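You operate a simulated robot arm through the tools that you are given. There is no shell and no other tool. Be economical: measure what you need, move in short steps, check, and stop when the job is done.

You run a simulated two-armed robot. Do the job below in one go: nothing can be reset, and whatever is moved stays where it is left.

## Task
Scrub the grease out of the copper pan with the soaped green brush.
Fine: hold the pan steady while you scrub; brush back after, clean pan onto the cork pad. Set down upright: green brush. What is to be rubbed or washed off counts as gone when no trace of it is left.

Only the result counts: the job must be done as asked and must still hold three seconds after the hand-in. Knocking over, shifting, dropping, spilling or breaking anything else fails it.

## Robot
Two 6-joint arms with two-finger parallel grippers on one trunk, on a base that drives. Base frame: it is fixed to the floor where the robot stands at the start and does not move with it; the origin is under the middle of the robot, x ahead of it, y to its left, z up. Lengths are in mm, angles in rad, forces in N, time in s.
The left shoulder is at the start at [60, 187, 1272], the right one opposite. With the tool pointing down near the work surface each hand reaches from about 100 to 600 mm from the robot's upright axis, wherever it stands, measured 20 degrees to its own side. Places, roughly: copper pan (40x20x8 cm) [500, 600, 900]; cork pad [500, 1200, 900]; green brush (8x6x10 cm) [500, 100, 900]; soap tin (9x9x4 cm) [600, 300, 900]. Payload 1.57 kg a hand.
The TCP of each hand is the grasp point between the finger pads, 30 mm short of the fingertips. In the tool frame z runs along the fingers and y along their closing line. The gripper opens to 110 mm. The fingers are 24 mm wide and 12 mm thick; the gripper's body (48 by 112 mm) begins 78 mm behind the TCP.
Orientation is that of the tool frame in the base frame, as a unit quaternion [x, y, z, w]. With the fingers straight down and closing along the base's y, the tool's x points along the base's -x, its y along +y and its z along -z.

## Interface
- The arms move only by the tool arm_command. It takes "left_increments", "right_increments" or both (then of equal length, played together; a hand with none holds still); each is one flat list of numbers, 7 for each row, row after row: the finger opening in mm, from 0 to 110, then the shift along the base's x, y, z in units of 40 mm (1.0 is 40 mm), then the turn, a rotation vector about the base's x, y, z in units of 4 degrees (1.0 is 4 degrees). In form: [fingers, tx, ty, tz, wx, wy, wz, fingers, tx, ty, tz, wx, wy, wz, ...]. A call has 1 to 12 rows; each row shifts and turns the commanded pose from where the row before left it. A call with a number of a shift or a turn outside -1 to 1 is refused whole. A row lasts 0.2 s, in which the tool goes at most 50 mm and 0.15 rad; a call with a longer step from one row to the next is refused whole, and so is a gripper value outside its range. Where a pose cannot be reached the arm comes as near as it can. A force on the tool above 40 N (or 10 N above the force at the start of the call, whichever is more), or a blocked arm, ends the call early, and 0.2 s more pass. Each finger travels about 153 mm/s and halts on what it meets, pressing with about 29 N; the grip force reading is that of the motor and also rises with nothing between the fingers. The clock runs only during rows and for 0.2 s after the last one: add rows that do not move to give the fingers time. The reply holds the time, the measured pose of the TCP, the force on the tool along the base axes, the opening and the grip force, in the units named above and with some noise, with the torque about the TCP (base axes, N m) and any sound that the robot's microphone picked up, and new pictures: "show" is both (left out), scene, wrist or none (wrist: the cameras of the hands that moved).
- Cameras (640 x 400 px; columns grow to the right, rows downward): "scene" is now at [5.3, 29.6, 1805.9]; the picture's right is [0.43, -0.90, 0.00], its down [-0.74, -0.36, -0.57] and it looks along [0.51, 0.25, -0.82] (base axes); focal length 273 px, centre (320, 200). "left" rides on the left gripper at [70, -16, -141] in its tool frame; the picture's right is [0.23, 0.97, 0.00], its down [-0.86, 0.20, -0.48] and it looks along [-0.47, 0.11, 0.88] (tool axes); focal length 222 px, centre (320, 200). "right" rides on the right gripper at [70, 16, -141] in its tool frame; the picture's right is [-0.23, 0.97, 0.00], its down [-0.86, -0.20, -0.48] and it looks along [-0.47, -0.11, 0.88] (tool axes); focal length 222 px, centre (320, 200). There is no depth. A picture from a camera that has moved, and an enlarged one, comes with that camera's place and axes in the base frame and with its lens.
- raise_lower(by): slides the trunk up (or, below 0, down) by that many mm; the arms and the scene camera ride with it, the base frame stays. It gives what a move gives, with no picture.
- roll_base(legs): drives the robot by 1 to 6 legs, each [ahead, left, turn to the left] in mm, mm and rad, along the robot's own axes; the way and the turn of a leg run together, so that a leg with both is an arc; at most 1500 mm and 3.142 rad a leg. The arms and the cameras ride along, it lands a little off, and it stops where it bumps. It gives what a move gives, and a new picture of the scene camera.
- turn_head(pan, tilt): turns the head with the scene camera to pan (to the left, within 1.501 rad either way) and tilt (down, from -0.506 to 1.204), counted from straight ahead of the robot. It gives what a move gives, and a new picture of the scene camera.
- inspect(camera, box): a new picture of the part [left, top, right, bottom] of that camera's present view, enlarged. It takes no simulated time.
- job_done(): hands the job in; it is judged then, once.

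Work in short steps. Places have to be worked out from the pictures, the camera data and where the tool is seen: move nearer, look again, correct. Check each grasp and each placing, and mend what went wrong. You have 120 turns and 260 pictures in all, those below and enlarged ones among them. Open the grippers and draw the arms clear of the work before you hand the job in, unless the task says otherwise; then end with one line.

The tools are called after "Call:" as a command line: name --argument value ..., lists and objects as JSON in quotes. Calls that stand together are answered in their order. arm_command: Moves the arms, as the interface text tells. Its arguments: {"type":"object","properties":{"left_increments":{"type":"array","items":{"type":"number"}},"right_increments":{"type":"array","items":{"type":"number"}},"show":{"type":"string","enum":["both","scene","wrist","none"]}},"required":[]} The other tools are called the same way: raise_lower (by) slides the trunk up or down; roll_base (legs) drives the base; turn_head (pan, tilt) turns the head that bears the scene camera; inspect (camera, box) takes an enlarged picture of a part of a camera's view; job_done () hands the job in.

At the start:

```text
time: 0.0
left_ee_pos: [298.5, 332.2, 1202.0]
left_tool_rot: [0.001, 1.0, 0.0, 0.0]
left_wrist_force: [-0.9, -0.3, -0.1]
left_wrist_torque: [-0.02, 0.01, 0.03]
left_finger_gap: 109.8
left_grip_force: 0.2
right_ee_pos: [341.7, 25.5, 1238.0]
right_tool_rot: [0.0, 1.0, -0.001, 0.0]
right_wrist_force: [-0.1, 0.0, 0.2]
right_wrist_torque: [-0.01, -0.01, 0.03]
right_finger_gap: 109.9
right_grip_force: 0.1
trunk travel left (down, up): [-900.0, 90.0]
robot x, y, heading: [0.4, -0.6, 0.001]
head pan, tilt: [0.449, 0.969]
```

scene: 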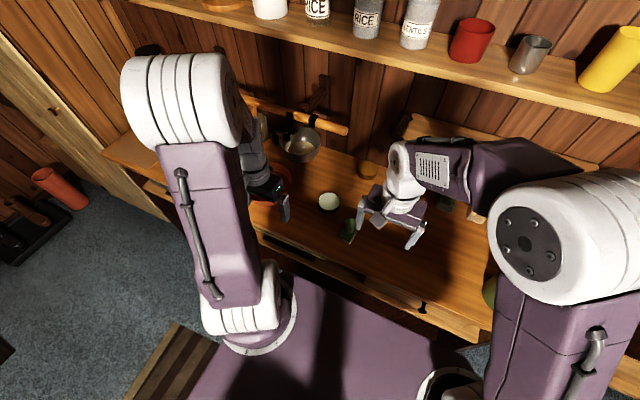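
right: 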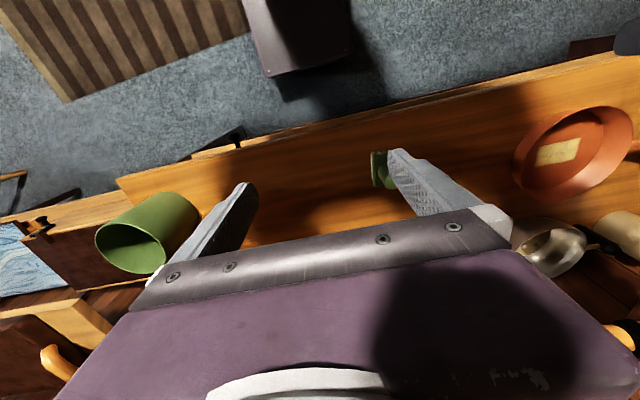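
left: 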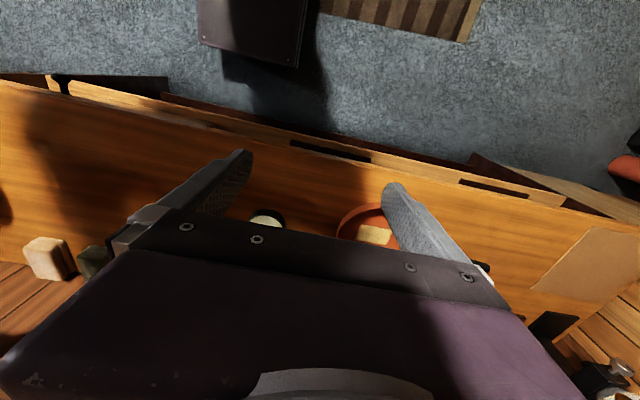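

The bench shows the brush near the right hand, the soap tin, and the red-brown pan near the left hand. I look closer first.

Call:
inspect --camera "scene" --box '[220, 80, 440, 280]'

Call:
inspect --camera "left" --box '[220, 160, 640, 400]'

Call:
inspect --camera "right" --box '[340, 90, 640, 280]'

```text
2.00 times, centred on (330, 180) of scene
camera zoom: at [5.3, 29.6, 1805.9], right [0.43, -0.9, 0.0], down [-0.74, -0.36, -0.57], along [0.51, 0.25, -0.82], focal length 546 px, centre (300, 240)
```

zoom: 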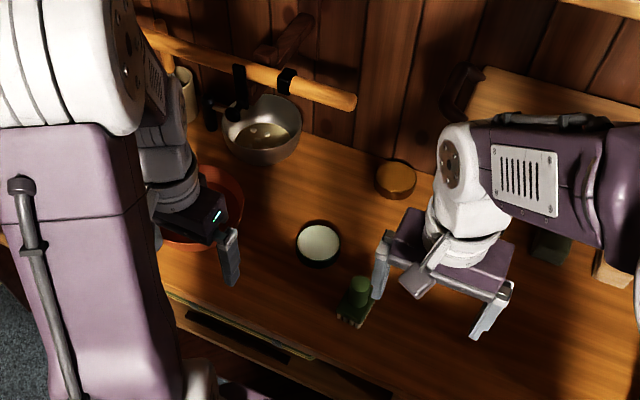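

```text
1.52 times, centred on (430, 280) of left
camera zoom: at [227.9, 317.1, 1342.9], right [-0.23, 0.97, 0.0], down [0.86, 0.2, 0.48], along [0.47, 0.11, -0.88], focal length 338 px, centre (152, 78)
```

zoom: 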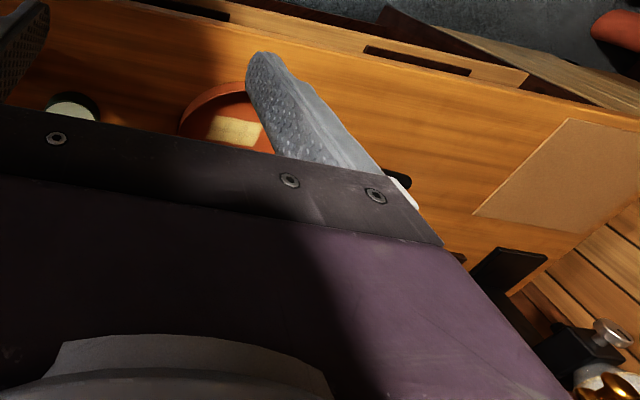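

```text
2.11 times, centred on (490, 185) of right
camera zoom: at [273.5, 40.5, 1378.9], right [0.23, 0.97, 0.0], down [0.86, -0.2, 0.48], along [0.47, -0.11, -0.88], focal length 468 px, centre (-38, 232)
```

zoom: 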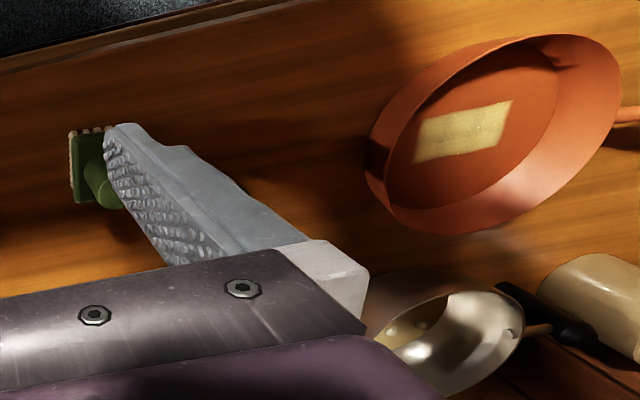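

Brush ≈(470,147), soap ≈(558,262), pan body ≈(540,530) with handle toward +y. Before driving left, I look at the floor to the left and the table's left part.

Call:
turn_head --pan 1.4 --tilt 0.8

Call:
turn_head --pan 0.95 --tilt 0.6

```text
time: 1.2
left_ee_pos: [298.5, 333.5, 1201.8]
left_tool_rot: [0.0, 1.0, 0.0, -0.001]
left_wrist_force: [-0.4, -0.6, -0.3]
left_wrist_torque: [0.03, 0.02, 0.01]
left_finger_gap: 110.2
left_grip_force: 0.0
right_ee_pos: [342.0, 25.9, 1237.8]
right_tool_rot: [0.0, 1.0, 0.0, 0.0]
right_wrist_force: [-0.5, -0.6, 0.2]
right_wrist_torque: [-0.01, 0.0, -0.03]
right_finger_gap: 110.1
right_grip_force: 0.0
trunk travel left (down, up): [-900.0, 90.0]
robot x, y, heading: [0.7, 3.6, -0.003]
head pan, tilt: [1.4, 0.799]
camera scene: at [-45.4, 78.1, 1818.8], right [0.99, -0.17, 0.0], down [-0.12, -0.71, -0.7], along [0.12, 0.69, -0.72], focal length 273 px, centre (320, 200)
```

scene: 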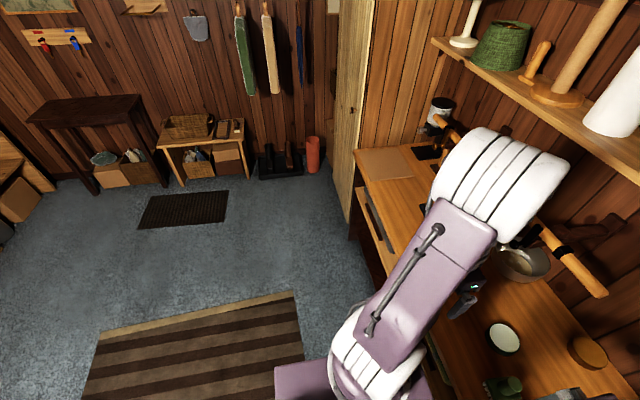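

```text
time: 2.1
left_ee_pos: [298.1, 333.4, 1201.4]
left_tool_rot: [0.001, 1.0, -0.001, -0.001]
left_wrist_force: [-0.3, 0.6, 0.4]
left_wrist_torque: [0.03, 0.01, 0.02]
left_finger_gap: 109.9
left_grip_force: 0.1
right_ee_pos: [342.7, 26.0, 1237.9]
right_tool_rot: [0.0, 1.0, 0.0, 0.0]
right_wrist_force: [-0.2, -0.1, 0.0]
right_wrist_torque: [0.0, 0.02, -0.02]
right_finger_gap: 110.0
right_grip_force: 0.1
trunk travel left (down, up): [-900.0, 90.0]
robot x, y, heading: [-1.7, -1.1, 0.0]
head pan, tilt: [0.949, 0.6]
camera scene: at [-7.9, 70.5, 1835.7], right [0.81, -0.58, 0.0], down [-0.33, -0.46, -0.82], along [0.48, 0.67, -0.57], focal length 273 px, centre (320, 200)
```

scene: 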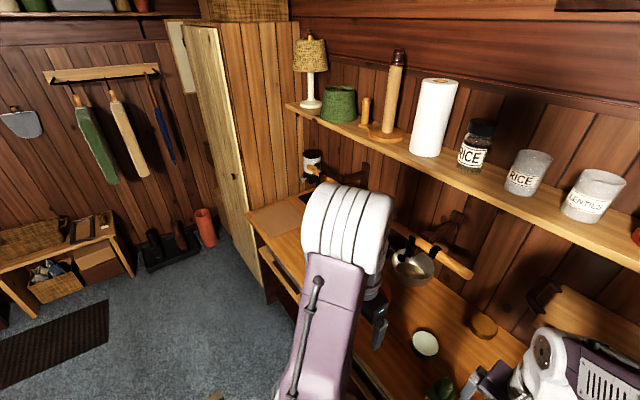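

The floor is free (flat rug only), cork pad near (518,1185). I drive left 300 mm so the right hand faces the brush, and look down.

Call:
roll_base --legs '[[0, 300, 0]]'

Call:
arm_command --left_increments '[110, -1, 1, 0.5, 0, 0, 0, 110, -1, 1, 0.5, 0, 0, 0, 110, -1, 1, 0.5, 0, 0, 0]' --right_increments '[110, -1, -1, 0.5, 0, 0, 0, 110, -1, -1, 0.5, 0, 0, 0, 110, -1, -1, 0.5, 0, 0, 0]' --show "none"

Call:
turn_head --pan 0.0 --tilt 0.97

```text
time: 4.2
left_ee_pos: [297.5, 632.2, 1201.6]
left_tool_rot: [-0.002, 1.0, 0.001, 0.001]
left_wrist_force: [-0.5, 0.1, -0.3]
left_wrist_torque: [-0.01, -0.04, 0.01]
left_finger_gap: 109.9
left_grip_force: 0.1
right_ee_pos: [341.7, 324.0, 1238.1]
right_tool_rot: [-0.003, 1.0, 0.001, 0.0]
right_wrist_force: [-0.1, -0.1, 0.8]
right_wrist_torque: [0.01, -0.01, -0.02]
right_finger_gap: 109.9
right_grip_force: 0.1
trunk travel left (down, up): [-900.0, 90.0]
robot x, y, heading: [-1.0, 304.1, 0.006]
head pan, tilt: [0.949, 0.6]
camera scene: at [-8.4, 367.6, 1835.9], right [0.81, -0.58, 0.0], down [-0.33, -0.46, -0.83], along [0.48, 0.67, -0.56], focal length 273 px, centre (320, 200)
```

scene: 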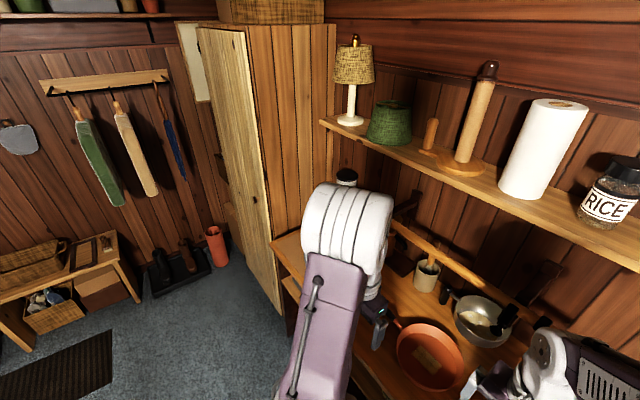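

```text
refused: row 1 steps farther than a row can; nothing moved
```

```text
time: 5.4
left_ee_pos: [297.0, 634.1, 1201.1]
left_tool_rot: [-0.002, 1.0, 0.0, 0.0]
left_wrist_force: [0.5, 0.1, -0.1]
left_wrist_torque: [0.01, -0.01, 0.01]
left_finger_gap: 110.1
left_grip_force: 0.0
right_ee_pos: [342.2, 326.6, 1237.9]
right_tool_rot: [-0.002, 1.0, 0.0, 0.0]
right_wrist_force: [0.8, 0.0, -0.2]
right_wrist_torque: [0.02, 0.04, 0.01]
right_finger_gap: 109.7
right_grip_force: 0.1
trunk travel left (down, up): [-900.0, 90.0]
robot x, y, heading: [-2.0, 300.5, 0.0]
head pan, tilt: [0.0, 0.97]
camera scene: at [11.8, 298.6, 1805.8], right [0.0, -1.0, 0.0], down [-0.82, 0.0, -0.57], along [0.57, 0.0, -0.82], focal length 273 px, centre (320, 200)
```

scene: 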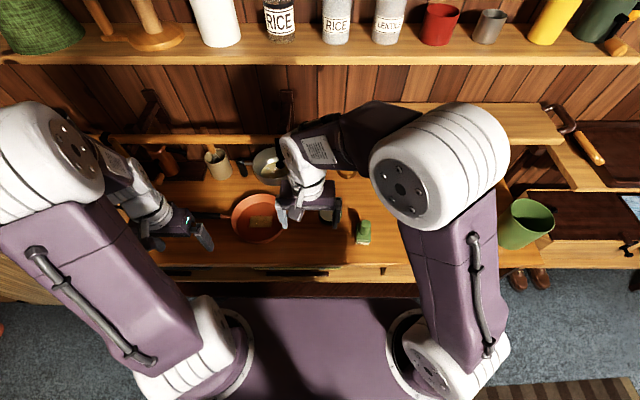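

Brush ≈(475,144), pan centre ≈(553,541). Zoom for details of brush and pan.

Call:
inspect --camera "scene" --box '[320, 190, 400, 260]'

Call:
inspect --camera "scene" --box '[180, 170, 340, 270]'

```text
5.71 times, centred on (360, 225) of scene
camera zoom: at [11.8, 298.6, 1805.8], right [0.0, -1.0, 0.0], down [-0.82, 0.0, -0.57], along [0.57, 0.0, -0.82], focal length 1559 px, centre (91, 57)
```

zoom: 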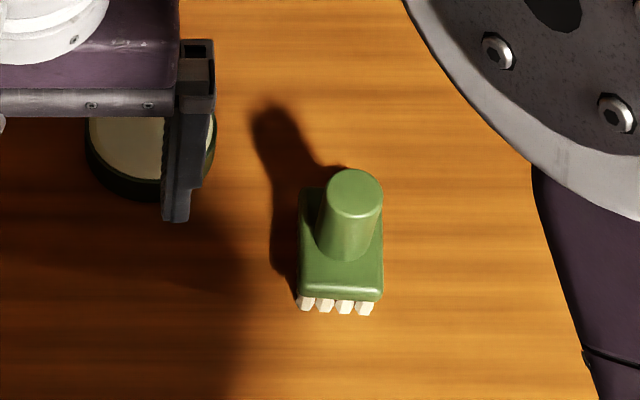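

```text
4.00 times, centred on (260, 220) of scene
camera zoom: at [11.8, 298.6, 1805.8], right [0.0, -1.0, 0.0], down [-0.82, 0.0, -0.57], along [0.57, 0.0, -0.82], focal length 1091 px, centre (560, 120)
```

zoom: 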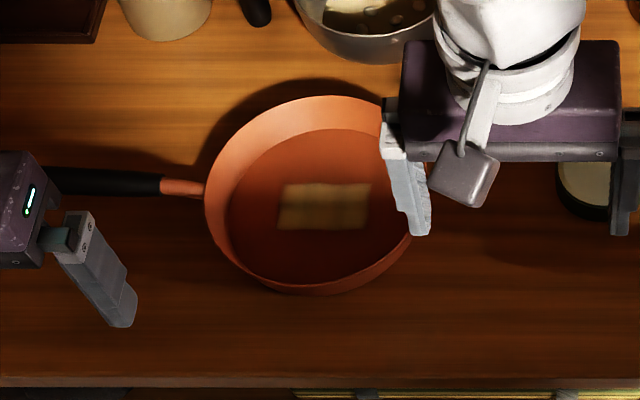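

The brush is an upright knob on a base (long side along x). I move the right hand above it, still well clear.

Call:
arm_command --right_increments '[110, 0.567, -0.77, -0.575, 0, 0, 0, 110, 0.567, -0.77, -0.575, 0, 0, 0, 110, 0.567, -0.77, -0.575, 0, 0, 0, 110, 0.567, -0.77, -0.575, 0, 0, 0, 110, 0.567, -0.77, -0.575, 0, 0, 0, 110, 0.567, -0.77, -0.575, 0, 0, 0]'

```text
time: 6.8
left_ee_pos: [297.8, 633.4, 1200.9]
left_tool_rot: [-0.002, 1.0, 0.001, -0.001]
left_wrist_force: [0.0, 0.3, 0.7]
left_wrist_torque: [0.01, -0.03, -0.02]
left_finger_gap: 110.0
left_grip_force: 0.1
right_ee_pos: [479.5, 141.1, 1095.7]
right_tool_rot: [-0.002, 1.0, 0.001, 0.0]
right_wrist_force: [-0.1, 0.5, -1.1]
right_wrist_torque: [0.0, 0.0, -0.03]
right_finger_gap: 110.3
right_grip_force: 0.0
trunk travel left (down, up): [-900.0, 90.0]
robot x, y, heading: [0.8, 300.6, 0.007]
head pan, tilt: [0.0, 0.97]
camera scene: at [13.6, 297.6, 1805.8], right [0.0, -1.0, 0.0], down [-0.83, 0.0, -0.56], along [0.56, 0.0, -0.83], focal length 273 px, centre (320, 200)
camera right: at [409.9, 156.7, 1237.7], right [0.22, 0.97, 0.0], down [0.86, -0.2, 0.48], along [0.47, -0.11, -0.88], focal length 222 px, centre (320, 200)
```

scene: 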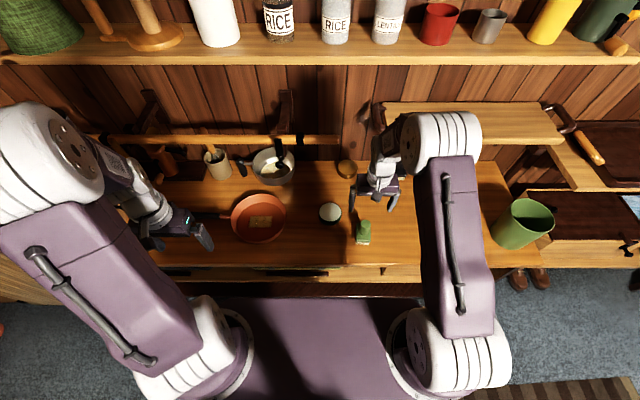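
right: 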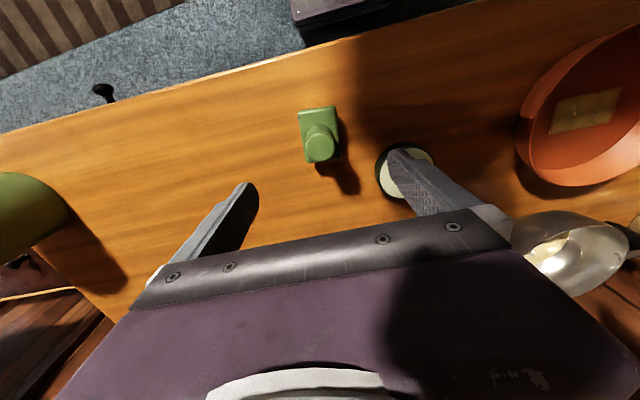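

Triangulating: knob top ≈(484,139,981), so table ≈881; soap tin ≈(556,256). I lower over the knob.

Call:
arm_command --right_increments '[110, 0.03, -0.012, -0.85, 0, 0, 0, 110, 0.03, -0.013, -0.85, 0, 0, 0, 110, 0.03, -0.012, -0.85, 0, 0, 0, 110, 0.03, -0.013, -0.8, 0, 0, 0]' --show "both"

Call:
inspect --camera "scene" --box '[310, 170, 430, 270]'

```text
time: 7.8
left_ee_pos: [297.8, 635.1, 1200.6]
left_tool_rot: [-0.002, 1.0, 0.0, -0.001]
left_wrist_force: [-0.5, -0.1, 0.3]
left_wrist_torque: [-0.02, -0.01, -0.02]
left_finger_gap: 109.9
left_grip_force: 0.1
right_ee_pos: [483.4, 140.7, 965.6]
right_tool_rot: [-0.002, 1.0, -0.001, 0.0]
right_wrist_force: [0.1, 0.3, 0.5]
right_wrist_torque: [0.01, -0.01, -0.02]
right_finger_gap: 109.9
right_grip_force: 0.1
trunk travel left (down, up): [-900.0, 90.0]
robot x, y, heading: [1.6, 300.1, 0.008]
head pan, tilt: [0.0, 0.97]
camera scene: at [12.5, 299.3, 1805.9], right [0.0, -1.0, 0.0], down [-0.83, 0.0, -0.56], along [0.56, 0.0, -0.83], focal length 273 px, centre (320, 200)
camera right: at [414.7, 155.2, 1107.4], right [0.22, 0.97, 0.0], down [0.86, -0.2, 0.48], along [0.47, -0.11, -0.88], focal length 222 px, centre (320, 200)
```

scene: 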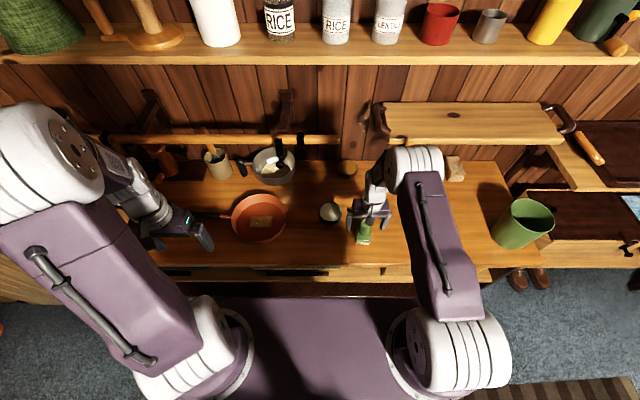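
right: 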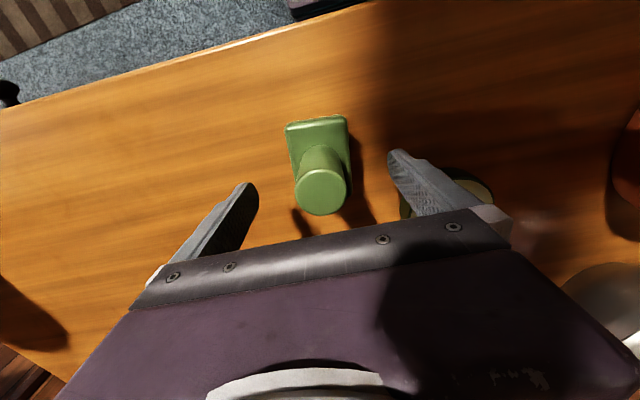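

```text
4.00 times, centred on (370, 220) of scene
camera zoom: at [12.5, 299.3, 1805.9], right [0.0, -1.0, 0.0], down [-0.83, 0.0, -0.56], along [0.56, 0.0, -0.83], focal length 1091 px, centre (120, 120)
```

zoom: 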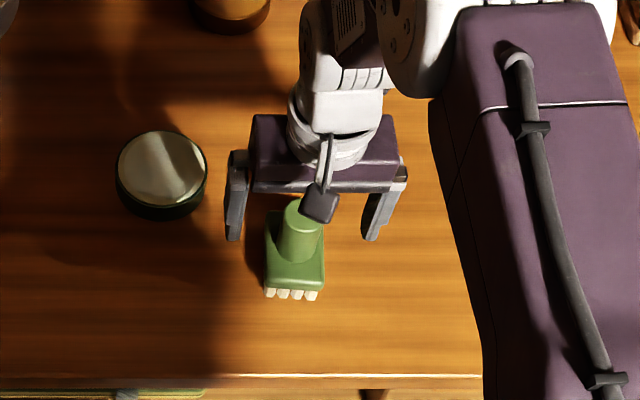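

Knob sits centred between fingers. Small correction and close.

Call:
arm_command --right_increments '[110, -0.08, 0.02, -0.13, 0, 0, 0, 70, 0, 0, 0, 0, 0, 0, 40, 0, 0, 0, 0, 0, 0, 10, 0, 0, 0, 0, 0, 0, 10, 0, 0, 0, 0, 0, 0, 10, 0, 0, 0, 0, 0, 0]' --show "wrist"

```text
time: 9.2
left_ee_pos: [297.4, 635.1, 1200.0]
left_tool_rot: [-0.002, 1.0, 0.0, 0.0]
left_wrist_force: [0.1, 0.5, 0.8]
left_wrist_torque: [0.0, 0.04, 0.03]
left_finger_gap: 110.2
left_grip_force: 0.1
right_ee_pos: [479.8, 141.8, 961.2]
right_tool_rot: [-0.002, 1.0, 0.0, -0.001]
right_wrist_force: [-0.7, 0.2, 0.4]
right_wrist_torque: [0.01, 0.02, 0.0]
right_finger_gap: 34.9
right_grip_force: 28.8
trunk travel left (down, up): [-900.0, 90.0]
robot x, y, heading: [0.0, 299.5, 0.004]
head pan, tilt: [0.0, 0.97]
camera right: at [410.9, 156.7, 1102.8], right [0.22, 0.97, 0.0], down [0.86, -0.2, 0.48], along [0.47, -0.11, -0.88], focal length 222 px, centre (320, 200)
```

right: 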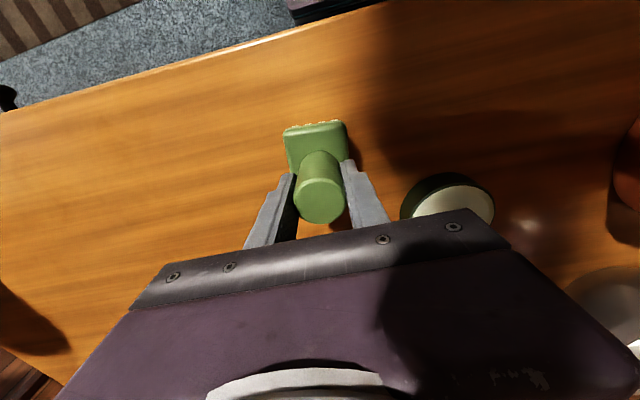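

Gripped at TCP (480,142,961) — the spot to return to. Lift 80 mm and view the soap tin and bristles.

Call:
arm_command --right_increments '[10, 0, 0, 0.7, 0, 0, 0, 10, 0, 0, 0.7, 0, 0, 0, 10, 0, 0, 0.7, 0, 0, 0, 10, 0, 0, 0, 0, 0, 0]' --show "both"

Call:
inspect --camera "scene" --box '[290, 170, 410, 270]'

```text
time: 10.2
left_ee_pos: [298.1, 635.0, 1200.7]
left_tool_rot: [-0.002, 1.0, 0.0, 0.0]
left_wrist_force: [-0.2, 0.2, -0.1]
left_wrist_torque: [-0.03, 0.01, 0.0]
left_finger_gap: 109.9
left_grip_force: 0.0
right_ee_pos: [480.6, 141.0, 1044.0]
right_tool_rot: [-0.002, 1.0, 0.0, 0.001]
right_wrist_force: [0.2, -0.4, -2.3]
right_wrist_torque: [-0.02, 0.0, -0.01]
right_finger_gap: 35.2
right_grip_force: 29.3
trunk travel left (down, up): [-900.0, 90.0]
robot x, y, heading: [3.0, 298.8, -0.001]
head pan, tilt: [0.0, 0.97]
camera scene: at [12.3, 299.1, 1805.8], right [0.0, -1.0, 0.0], down [-0.83, 0.0, -0.56], along [0.56, 0.0, -0.83], focal length 273 px, centre (320, 200)
camera right: at [411.9, 156.3, 1185.1], right [0.22, 0.97, 0.0], down [0.86, -0.2, 0.48], along [0.47, -0.11, -0.88], focal length 222 px, centre (320, 200)
```

scene: 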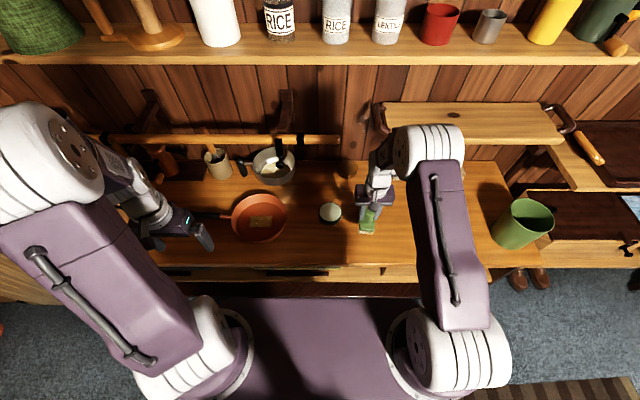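
right: 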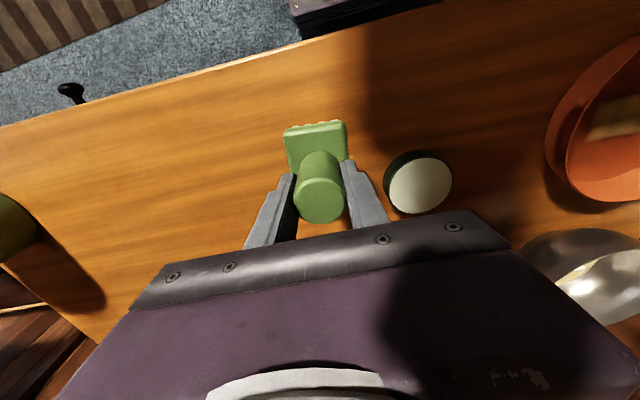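

```text
4.00 times, centred on (350, 220) of scene
camera zoom: at [12.3, 299.1, 1805.8], right [0.0, -1.0, 0.0], down [-0.83, 0.0, -0.56], along [0.56, 0.0, -0.83], focal length 1091 px, centre (200, 120)
```

zoom: 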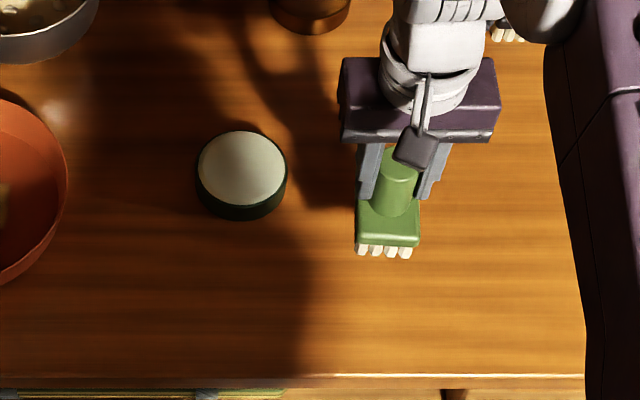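

Soap surface is flush with the tin's top, centre ≈(557,256). Bristle bottom is TCP−80. Move over it, then lower to just above.

Call:
arm_command --right_increments '[10, 0.48, 0.72, 0, 0, 0, 0, 10, 0.48, 0.72, 0, 0, 0, 0, 10, 0.48, 0.72, 0, 0, 0, 0, 10, 0.48, 0.72, 0, 0, 0, 0, 10, 0, 0, -0.6, 0, 0, 0, 10, 0, 0, 0, 0, 0, 0]' --show "wrist"

Call:
inspect --camera "scene" --box '[290, 170, 410, 270]'

```text
time: 11.6
left_ee_pos: [296.1, 633.5, 1201.5]
left_tool_rot: [-0.002, 1.0, 0.001, -0.001]
left_wrist_force: [0.4, 0.7, -0.6]
left_wrist_torque: [0.02, -0.03, 0.0]
left_finger_gap: 109.9
left_grip_force: 0.0
right_ee_pos: [558.4, 256.0, 1018.6]
right_tool_rot: [-0.001, 1.0, 0.0, 0.001]
right_wrist_force: [0.3, 0.4, -1.4]
right_wrist_torque: [-0.01, 0.03, 0.0]
right_finger_gap: 35.0
right_grip_force: 28.7
trunk travel left (down, up): [-900.0, 90.0]
robot x, y, heading: [1.7, 301.6, 0.002]
head pan, tilt: [0.0, 0.97]
camera right: at [488.6, 270.1, 1159.2], right [0.22, 0.97, 0.0], down [0.86, -0.2, 0.48], along [0.47, -0.11, -0.88], focal length 222 px, centre (320, 200)
```

right: 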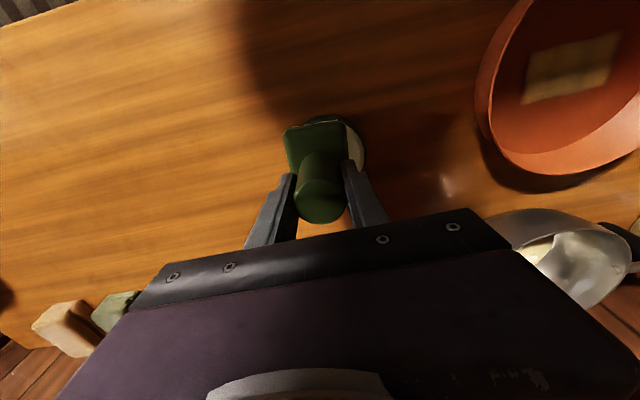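

```text
4.00 times, centred on (350, 220) of scene
camera zoom: at [11.7, 298.6, 1805.8], right [0.0, -1.0, 0.0], down [-0.83, 0.0, -0.56], along [0.56, 0.0, -0.83], focal length 1091 px, centre (200, 120)
```

zoom: 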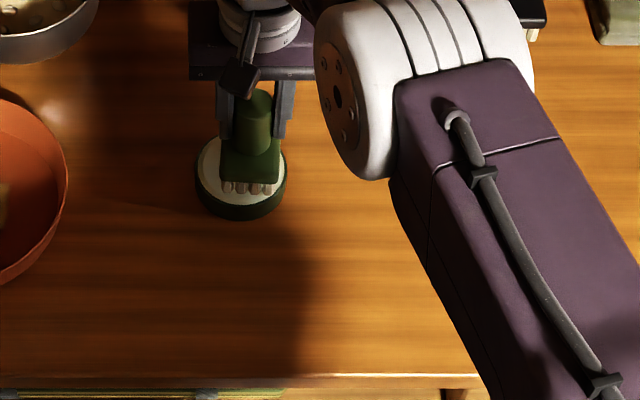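

Nearly centred; shift +y 4 mm and lower gently until a contact force appears.

Call:
arm_command --right_increments '[10, 0, 0.1, -0.25, 0, 0, 0, 10, 0, 0, -0.1, 0, 0, 0, 10, 0, 0, 0, 0, 0, 0]' --show "none"

Call:
inspect --camera "scene" --box '[300, 180, 360, 240]'

```text
time: 12.4
left_ee_pos: [297.1, 634.5, 1200.1]
left_tool_rot: [-0.001, 1.0, 0.0, -0.001]
left_wrist_force: [-1.0, -0.3, -0.6]
left_wrist_torque: [-0.04, -0.02, -0.03]
left_finger_gap: 110.0
left_grip_force: 0.0
right_ee_pos: [558.3, 261.8, 1006.1]
right_tool_rot: [-0.001, 1.0, 0.0, 0.0]
right_wrist_force: [0.1, 0.2, -1.2]
right_wrist_torque: [0.0, 0.02, 0.03]
right_finger_gap: 35.0
right_grip_force: 29.1
trunk travel left (down, up): [-900.0, 90.0]
robot x, y, heading: [-1.5, 300.6, 0.001]
head pan, tilt: [0.0, 0.97]
```

```text
6.67 times, centred on (330, 210) of scene
camera zoom: at [11.9, 299.4, 1805.8], right [0.0, -1.0, 0.0], down [-0.83, 0.0, -0.56], along [0.56, 0.0, -0.83], focal length 1818 px, centre (253, 133)
```

zoom: 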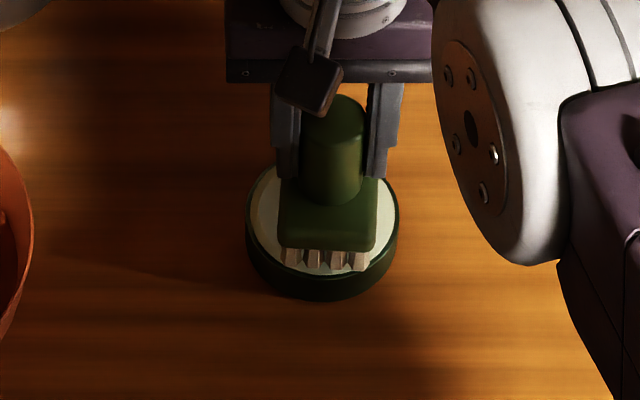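

Good alignment inside the rim. Lower further in small steps.

Call:
arm_command --right_increments '[10, 0, 0, -0.1, 0, 0, 0, 10, 0, 0, -0.08, 0, 0, 0, 10, 0, 0, 0, 0, 0, 0]' --show "none"

```text
time: 13.2
left_ee_pos: [297.0, 635.3, 1200.7]
left_tool_rot: [-0.002, 1.0, 0.0, 0.0]
left_wrist_force: [-0.2, 0.4, -0.5]
left_wrist_torque: [-0.02, -0.02, 0.0]
left_finger_gap: 109.9
left_grip_force: 0.1
right_ee_pos: [557.0, 260.3, 998.0]
right_tool_rot: [-0.002, 1.0, 0.0, -0.001]
right_wrist_force: [0.6, 0.6, -1.2]
right_wrist_torque: [0.01, 0.0, -0.03]
right_finger_gap: 35.0
right_grip_force: 29.5
trunk travel left (down, up): [-900.0, 90.0]
robot x, y, heading: [-1.7, 302.4, 0.006]
head pan, tilt: [0.0, 0.97]
```

No contact yet; continue.

Call:
arm_command --right_increments '[10, 0, 0, -0.1, 0, 0, 0, 10, 0, 0, 0, 0, 0, 0]' --show "none"

Call:
arm_command --right_increments '[10, 0, 0, -0.08, 0, 0, 0, 10, 0, 0, 0, 0, 0, 0]' --show "none"

Call:
inspect --camera "scene" --box '[300, 180, 360, 240]'

```text
time: 13.8
left_ee_pos: [297.1, 634.1, 1201.4]
left_tool_rot: [-0.002, 1.0, 0.0, 0.0]
left_wrist_force: [-0.6, -0.2, 0.5]
left_wrist_torque: [0.0, 0.01, -0.03]
left_finger_gap: 110.1
left_grip_force: 0.0
right_ee_pos: [557.3, 260.0, 995.6]
right_tool_rot: [-0.001, 1.0, 0.001, 0.001]
right_wrist_force: [-0.9, 0.0, -1.1]
right_wrist_torque: [0.02, 0.02, 0.01]
right_finger_gap: 34.9
right_grip_force: 29.0
trunk travel left (down, up): [-900.0, 90.0]
robot x, y, heading: [0.9, 303.6, -0.001]
head pan, tilt: [0.0, 0.97]
```

```text
time: 14.4
left_ee_pos: [295.6, 635.2, 1200.8]
left_tool_rot: [-0.002, 1.0, 0.0, 0.0]
left_wrist_force: [0.6, -0.2, 0.6]
left_wrist_torque: [-0.01, -0.01, -0.02]
left_finger_gap: 110.1
left_grip_force: 0.0
right_ee_pos: [555.7, 259.4, 993.0]
right_tool_rot: [-0.001, 1.0, -0.001, 0.001]
right_wrist_force: [-0.7, 0.4, 0.3]
right_wrist_torque: [-0.01, -0.01, -0.04]
right_finger_gap: 35.3
right_grip_force: 28.8
trunk travel left (down, up): [-900.0, 90.0]
robot x, y, heading: [-1.2, 302.7, 0.002]
head pan, tilt: [0.0, 0.97]
```

```text
6.67 times, centred on (330, 210) of scene
camera zoom: at [11.8, 299.2, 1805.8], right [0.0, -1.0, 0.0], down [-0.83, 0.0, -0.56], along [0.56, 0.0, -0.83], focal length 1818 px, centre (253, 133)
```

zoom: 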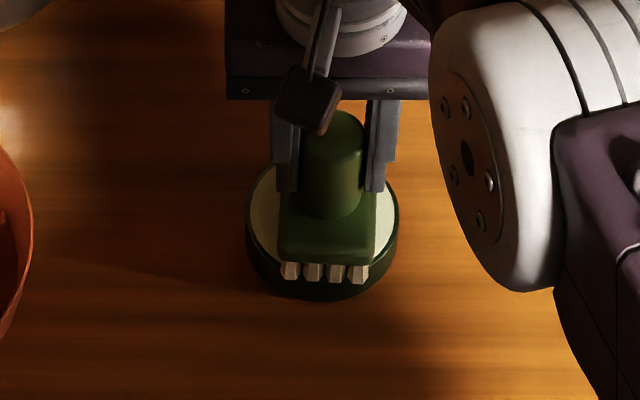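

Slight contact, but the front bristles look to be at the tin's front rim. Raise, shift +x 8 mm, lower again.

Call:
arm_command --right_increments '[10, 0, 0, 0.2, 0, 0, 0, 10, 0.22, 0, 0, 0, 0, 0, 10, 0, 0, -0.18, 0, 0, 0, 10, 0, 0, 0, 0, 0, 0]' --show "none"

Call:
inspect --camera "scene" --box '[300, 180, 360, 240]'

```text
time: 15.4
left_ee_pos: [296.7, 634.8, 1201.0]
left_tool_rot: [-0.002, 1.0, 0.001, 0.0]
left_wrist_force: [-0.5, -0.5, 0.0]
left_wrist_torque: [0.02, 0.0, -0.02]
left_finger_gap: 110.2
left_grip_force: 0.0
right_ee_pos: [563.0, 259.8, 994.1]
right_tool_rot: [-0.002, 1.0, 0.0, 0.0]
right_wrist_force: [0.3, 0.5, -2.2]
right_wrist_torque: [-0.04, 0.01, 0.01]
right_finger_gap: 35.0
right_grip_force: 28.8
trunk travel left (down, up): [-900.0, 90.0]
robot x, y, heading: [-1.7, 299.6, 0.003]
head pan, tilt: [0.0, 0.97]
```

```text
6.67 times, centred on (330, 210) of scene
camera zoom: at [11.9, 299.5, 1805.8], right [0.0, -1.0, 0.0], down [-0.83, 0.0, -0.56], along [0.56, 0.0, -0.83], focal length 1818 px, centre (253, 133)
```

zoom: 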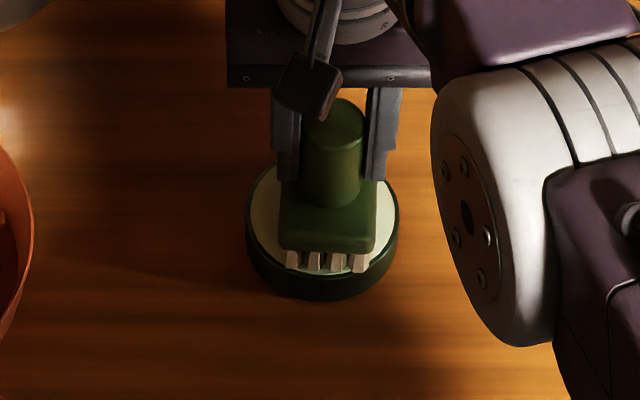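

Now inside the rim. Lower in small steps to a clear contact.

Call:
arm_command --right_increments '[10, 0, 0, -0.08, 0, 0, 0, 10, 0, 0, 0, 0, 0, 0]' --show "none"

Call:
arm_command --right_increments '[10, 0, 0, -0.08, 0, 0, 0, 10, 0, 0, 0, 0, 0, 0]' --show "none"

Call:
inspect --camera "scene" --box '[300, 180, 360, 240]'

```text
time: 16.0
left_ee_pos: [295.5, 635.0, 1200.9]
left_tool_rot: [-0.002, 1.0, 0.0, -0.001]
left_wrist_force: [-0.3, 0.0, 0.2]
left_wrist_torque: [-0.04, 0.03, -0.01]
left_finger_gap: 109.8
left_grip_force: 0.0
right_ee_pos: [561.7, 259.0, 993.8]
right_tool_rot: [-0.001, 1.0, 0.0, 0.001]
right_wrist_force: [0.6, -0.4, 10.2]
right_wrist_torque: [0.05, 0.27, -0.06]
right_finger_gap: 35.0
right_grip_force: 29.5
right hand out of reach, approached as far as the arm can: row 1
trunk travel left (down, up): [-900.0, 90.0]
robot x, y, heading: [0.0, 301.2, 0.004]
head pan, tilt: [0.0, 0.97]
```

```text
time: 16.6
left_ee_pos: [296.3, 634.3, 1202.5]
left_tool_rot: [-0.001, 1.0, 0.0, 0.002]
left_wrist_force: [0.3, -0.2, -0.2]
left_wrist_torque: [0.03, -0.01, -0.03]
left_finger_gap: 109.7
left_grip_force: 0.0
right_ee_pos: [561.4, 259.1, 991.3]
right_tool_rot: [-0.002, 1.0, -0.001, 0.002]
right_wrist_force: [3.1, 2.4, 19.7]
right_wrist_torque: [-0.03, -0.08, -0.21]
right_finger_gap: 35.5
right_grip_force: 29.0
trunk travel left (down, up): [-900.0, 90.0]
robot x, y, heading: [-0.8, 298.9, 0.006]
head pan, tilt: [0.0, 0.97]
```

```text
6.67 times, centred on (330, 210) of scene
camera zoom: at [9.3, 300.4, 1806.0], right [0.0, -1.0, 0.0], down [-0.82, 0.0, -0.57], along [0.57, 0.0, -0.82], focal length 1818 px, centre (253, 133)
```

zoom: 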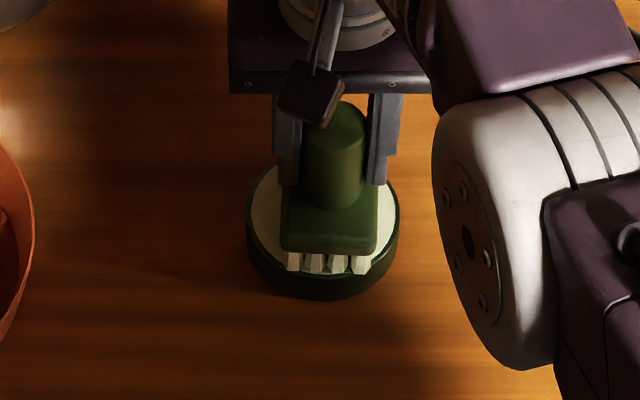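

Firm contact (≈20 N). The brush now has soap; lift it off.

Call:
arm_command --right_increments '[10, 0, 0, 0.2, 0, 0, 0, 10, 0, 0, 0.7, 0, 0, 0, 10, 0, 0, 0.8, 0, 0, 0, 10, -0.8, -0.3, 0.6, 0, 0, 0, 10, -0.8, -0.3, 0.6, 0, 0, 0, 10, -0.8, 0, 0, 0, 0, 0]' --show "wrist"

Call:
inspect --camera "scene" --box '[290, 160, 410, 260]'

```text
time: 18.0
left_ee_pos: [295.5, 634.9, 1201.7]
left_tool_rot: [-0.002, 1.0, -0.001, 0.0]
left_wrist_force: [0.0, 0.2, 0.3]
left_wrist_torque: [-0.02, 0.0, 0.0]
left_finger_gap: 110.0
left_grip_force: 0.1
right_ee_pos: [468.3, 235.5, 1103.1]
right_tool_rot: [-0.001, 1.0, -0.001, 0.001]
right_wrist_force: [0.4, -0.5, -1.6]
right_wrist_torque: [0.03, -0.05, -0.01]
right_finger_gap: 34.8
right_grip_force: 29.4
trunk travel left (down, up): [-900.0, 90.0]
robot x, y, heading: [0.4, 302.9, 0.002]
head pan, tilt: [0.0, 0.97]
camera right: at [397.8, 250.3, 1245.1], right [0.22, 0.97, 0.0], down [0.85, -0.2, 0.48], along [0.47, -0.11, -0.88], focal length 222 px, centre (320, 200)
```

right: 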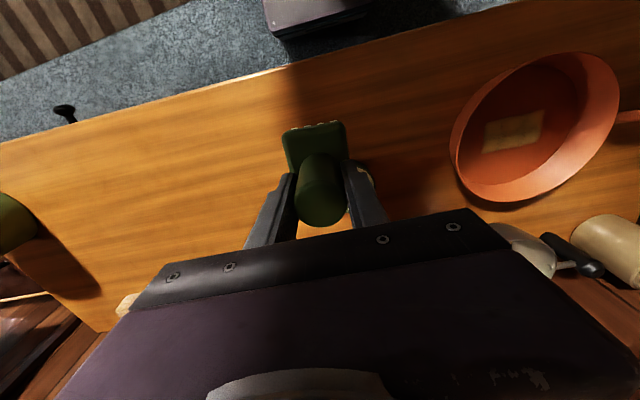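

```text
4.00 times, centred on (350, 210) of scene
camera zoom: at [10.5, 299.8, 1805.8], right [0.0, -1.0, 0.0], down [-0.82, 0.0, -0.57], along [0.57, 0.0, -0.82], focal length 1091 px, centre (200, 160)
```

zoom: 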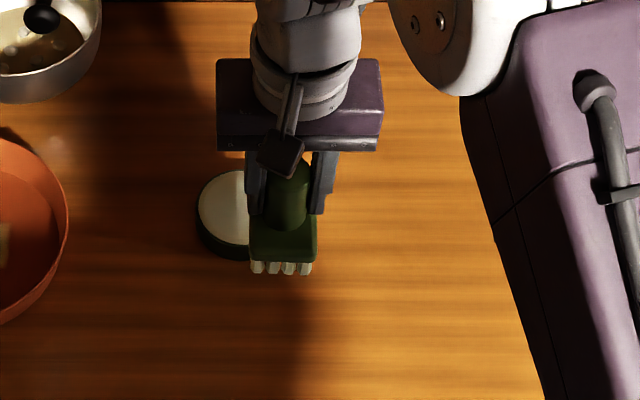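

Tin untouched in place. Pan bottom/grease centre ≈(543,527). I drive left 330 mm so both hands reach the pan symmetrically.

Call:
roll_base --legs '[[0, 330, 0]]'

Call:
inspect --camera "scene" --box '[200, 160, 400, 280]'

Call:
inspect --camera "left" --box '[0, 0, 640, 400]'

```text
time: 20.2
left_ee_pos: [294.0, 960.4, 1201.7]
left_tool_rot: [-0.003, 1.0, 0.0, 0.0]
left_wrist_force: [0.0, -0.4, 0.0]
left_wrist_torque: [0.01, -0.01, 0.01]
left_finger_gap: 109.9
left_grip_force: 0.2
right_ee_pos: [466.2, 561.9, 1103.9]
right_tool_rot: [-0.003, 1.0, 0.0, 0.0]
right_wrist_force: [0.3, 0.1, -1.0]
right_wrist_torque: [0.03, 0.01, 0.02]
right_finger_gap: 34.9
right_grip_force: 29.1
trunk travel left (down, up): [-900.0, 90.0]
robot x, y, heading: [-4.4, 628.1, 0.005]
head pan, tilt: [0.0, 0.97]
camera scene: at [10.4, 622.1, 1805.8], right [0.01, -1.0, 0.0], down [-0.83, 0.0, -0.56], along [0.56, 0.01, -0.83], focal length 273 px, centre (320, 200)
```

scene: 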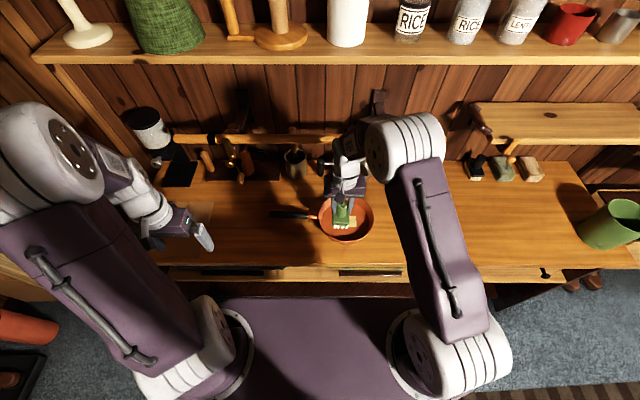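

```text
3.20 times, centred on (300, 220) of scene
camera zoom: at [10.4, 622.1, 1805.8], right [0.01, -1.0, 0.0], down [-0.83, 0.0, -0.56], along [0.56, 0.01, -0.83], focal length 873 px, centre (384, 136)
```

zoom: 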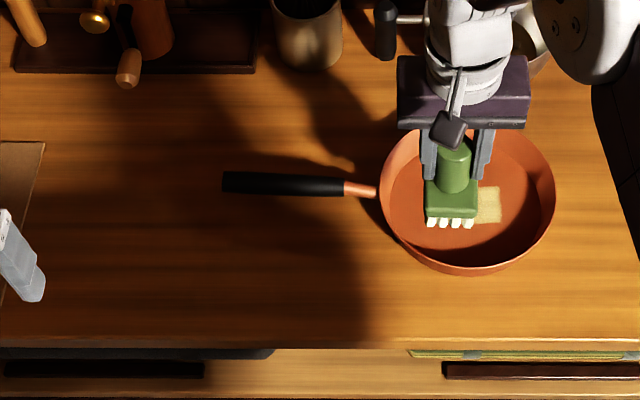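

```text
1.00 times, centred on (320, 200) of left (not enlarged: the box is as wide or as high as the picture)
camera zoom: at [223.6, 943.1, 1343.6], right [-0.23, 0.97, 0.0], down [0.85, 0.2, 0.48], along [0.47, 0.11, -0.88], focal length 222 px, centre (320, 200)
```

zoom: 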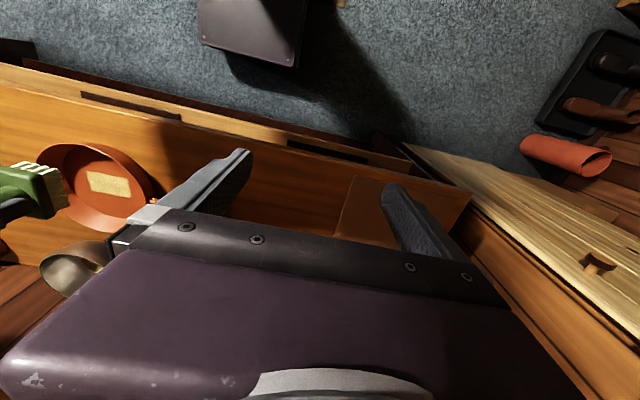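

The handle lies along y, from about y=690 to 815 at x≈526, ~23 mm thick. Left hand should close along x: I turn it −90° about z while moving over the handle.

Call:
arm_command --left_increments '[110, 0.483, -0.448, -0.1, 0, 0, -1, 110, 0.483, -0.448, -0.1, 0, 0, -1, 110, 0.483, -0.448, -0.1, 0, 0, -1, 110, 0.483, -0.448, -0.1, 0, 0, -1, 110, 0.483, -0.448, -0.1, 0, 0, -1, 110, 0.483, -0.448, -0.1, 0, 0, -1, 110, 0.483, -0.448, -0.1, 0, 0, -1, 110, 0.483, -0.448, -0.1, 0, 0, -1, 110, 0.483, -0.448, -0.1, 0, 0, -1, 110, 0.483, -0.448, -0.1, 0, 0, -1, 110, 0.483, -0.448, -0.1, 0, 0, -1, 110, 0.483, -0.448, -0.1, 0, 0, -1]' --show "none"

Call:
arm_command --left_increments '[110, 0, 0, -0.2, 0, 0, -1, 110, 0, 0, -0.2, 0, 0, -1, 110, 0, 0, -0.2, 0, 0, -1, 110, 0, 0, -0.2, 0, 0, -1, 110, 0, 0, -0.2, 0, 0, -1, 110, 0, 0, -0.2, 0, 0, -1, 110, 0, 0, -0.2, 0, 0, -1, 110, 0, 0, 0, 0, 0, -1, 110, 0, 0, 0, 0, 0, -1, 110, 0, 0, 0, 0, 0, -1, 110, 0, 0, 0, 0, 0, -0.5]' --show "both"

```text
time: 22.8
left_ee_pos: [525.6, 749.0, 1152.9]
left_tool_rot: [0.404, 0.915, 0.0, -0.001]
left_wrist_force: [-1.1, -0.2, 0.6]
left_wrist_torque: [-0.02, 0.03, -0.02]
left_finger_gap: 110.2
left_grip_force: 0.1
right_ee_pos: [467.6, 562.8, 1102.7]
right_tool_rot: [-0.003, 1.0, 0.0, 0.0]
right_wrist_force: [0.6, -1.0, -1.6]
right_wrist_torque: [-0.02, -0.04, 0.01]
right_finger_gap: 34.8
right_grip_force: 29.0
trunk travel left (down, up): [-900.0, 90.0]
robot x, y, heading: [-1.2, 626.7, 0.009]
head pan, tilt: [0.0, 0.97]
```

```text
time: 25.2
left_ee_pos: [525.0, 748.0, 1097.2]
left_tool_rot: [0.705, 0.709, 0.0, 0.0]
left_wrist_force: [0.5, -0.4, -0.1]
left_wrist_torque: [0.02, 0.01, 0.01]
left_finger_gap: 109.7
left_grip_force: 0.1
right_ee_pos: [467.2, 563.4, 1103.5]
right_tool_rot: [-0.004, 1.0, 0.0, 0.0]
right_wrist_force: [-0.1, 0.2, -1.1]
right_wrist_torque: [-0.01, 0.04, 0.01]
right_finger_gap: 34.8
right_grip_force: 28.5
trunk travel left (down, up): [-900.0, 90.0]
robot x, y, heading: [-3.0, 626.5, 0.007]
head pan, tilt: [0.0, 0.97]
camera scene: at [10.5, 625.6, 1805.8], right [0.01, -1.0, 0.0], down [-0.83, -0.01, -0.56], along [0.56, 0.0, -0.83], focal length 273 px, centre (320, 200)
camera left: at [508.0, 817.1, 1239.1], right [0.97, 0.23, 0.0], down [0.2, -0.85, 0.48], along [0.11, -0.47, -0.88], focal length 222 px, centre (320, 200)
```

scene: 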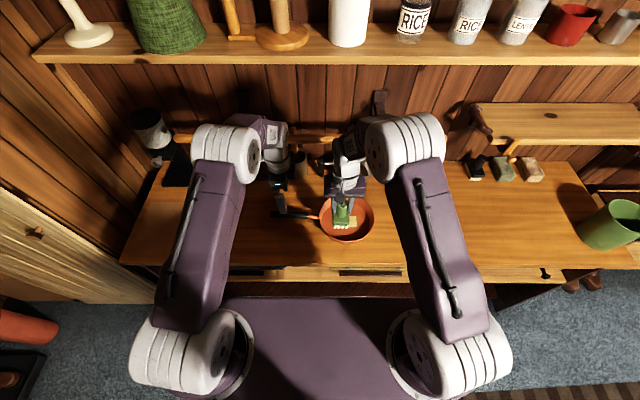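
left: 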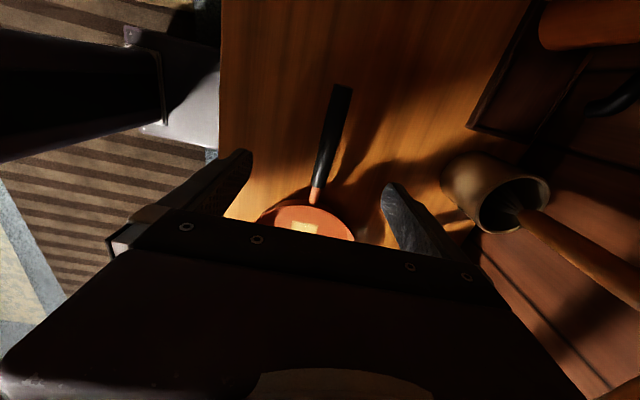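

Triangulated: handle centre ≈ z 935, x≈532. I lower the left hand over it at y≈708.

Call:
arm_command --left_increments '[110, 0.04, -0.2, -0.8, 0, 0, 0, 110, 0.04, -0.2, -0.8, 0, 0, 0, 110, 0.04, -0.2, -0.8, 0, 0, 0, 110, 0.04, -0.2, -0.8, 0, 0, 0, 110, 0.02, -0.2, -0.8, 0, 0, 0, 110, 0, 0, 0, 0, 0, 0]' --show "both"

Call:
inspect --camera "scene" --box '[240, 160, 400, 260]'

```text
time: 26.6
left_ee_pos: [532.5, 708.9, 937.4]
left_tool_rot: [0.704, 0.71, 0.0, 0.0]
left_wrist_force: [0.8, -0.3, -0.5]
left_wrist_torque: [0.0, -0.02, 0.0]
left_finger_gap: 110.2
left_grip_force: 0.1
right_ee_pos: [466.3, 563.3, 1103.4]
right_tool_rot: [-0.004, 1.0, 0.0, 0.0]
right_wrist_force: [0.0, -0.1, -1.6]
right_wrist_torque: [0.0, 0.04, -0.01]
right_finger_gap: 34.7
right_grip_force: 29.5
trunk travel left (down, up): [-900.0, 90.0]
robot x, y, heading: [0.8, 628.7, 0.005]
head pan, tilt: [0.0, 0.97]
camera scene: at [10.0, 625.8, 1805.8], right [0.01, -1.0, 0.0], down [-0.83, -0.01, -0.56], along [0.56, 0.0, -0.83], focal length 273 px, centre (320, 200)
camera left: at [515.0, 778.5, 1079.5], right [0.97, 0.23, 0.0], down [0.21, -0.85, 0.48], along [0.11, -0.47, -0.88], focal length 222 px, centre (320, 200)
```

scene: 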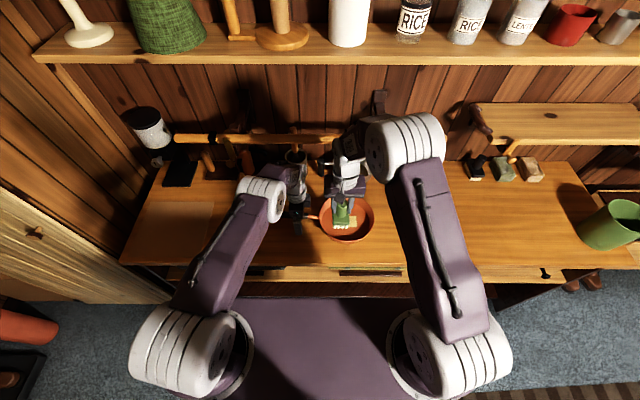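
left: 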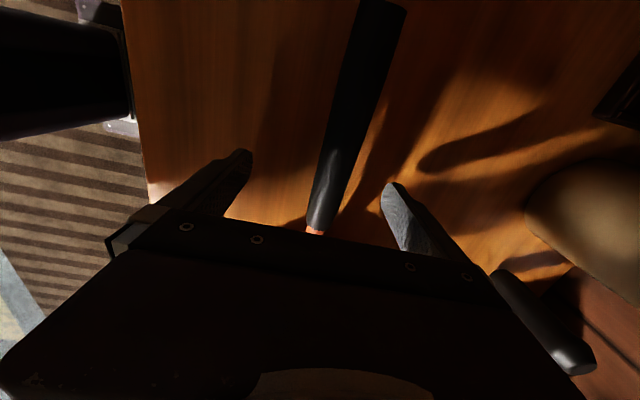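

```text
4.00 times, centred on (320, 210) of scene
camera zoom: at [10.0, 625.8, 1805.8], right [0.01, -1.0, 0.0], down [-0.83, -0.01, -0.56], along [0.56, 0.0, -0.83], focal length 1091 px, centre (320, 160)
```

zoom: 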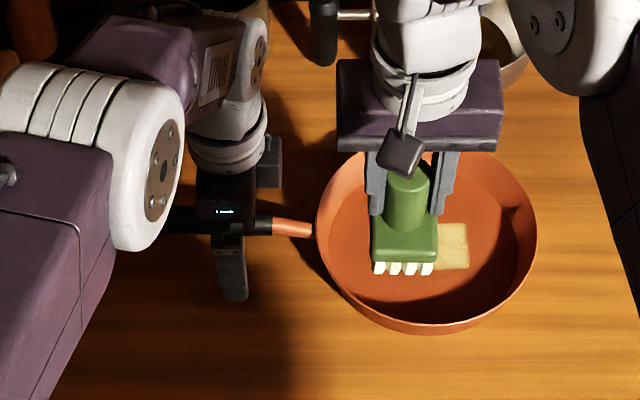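

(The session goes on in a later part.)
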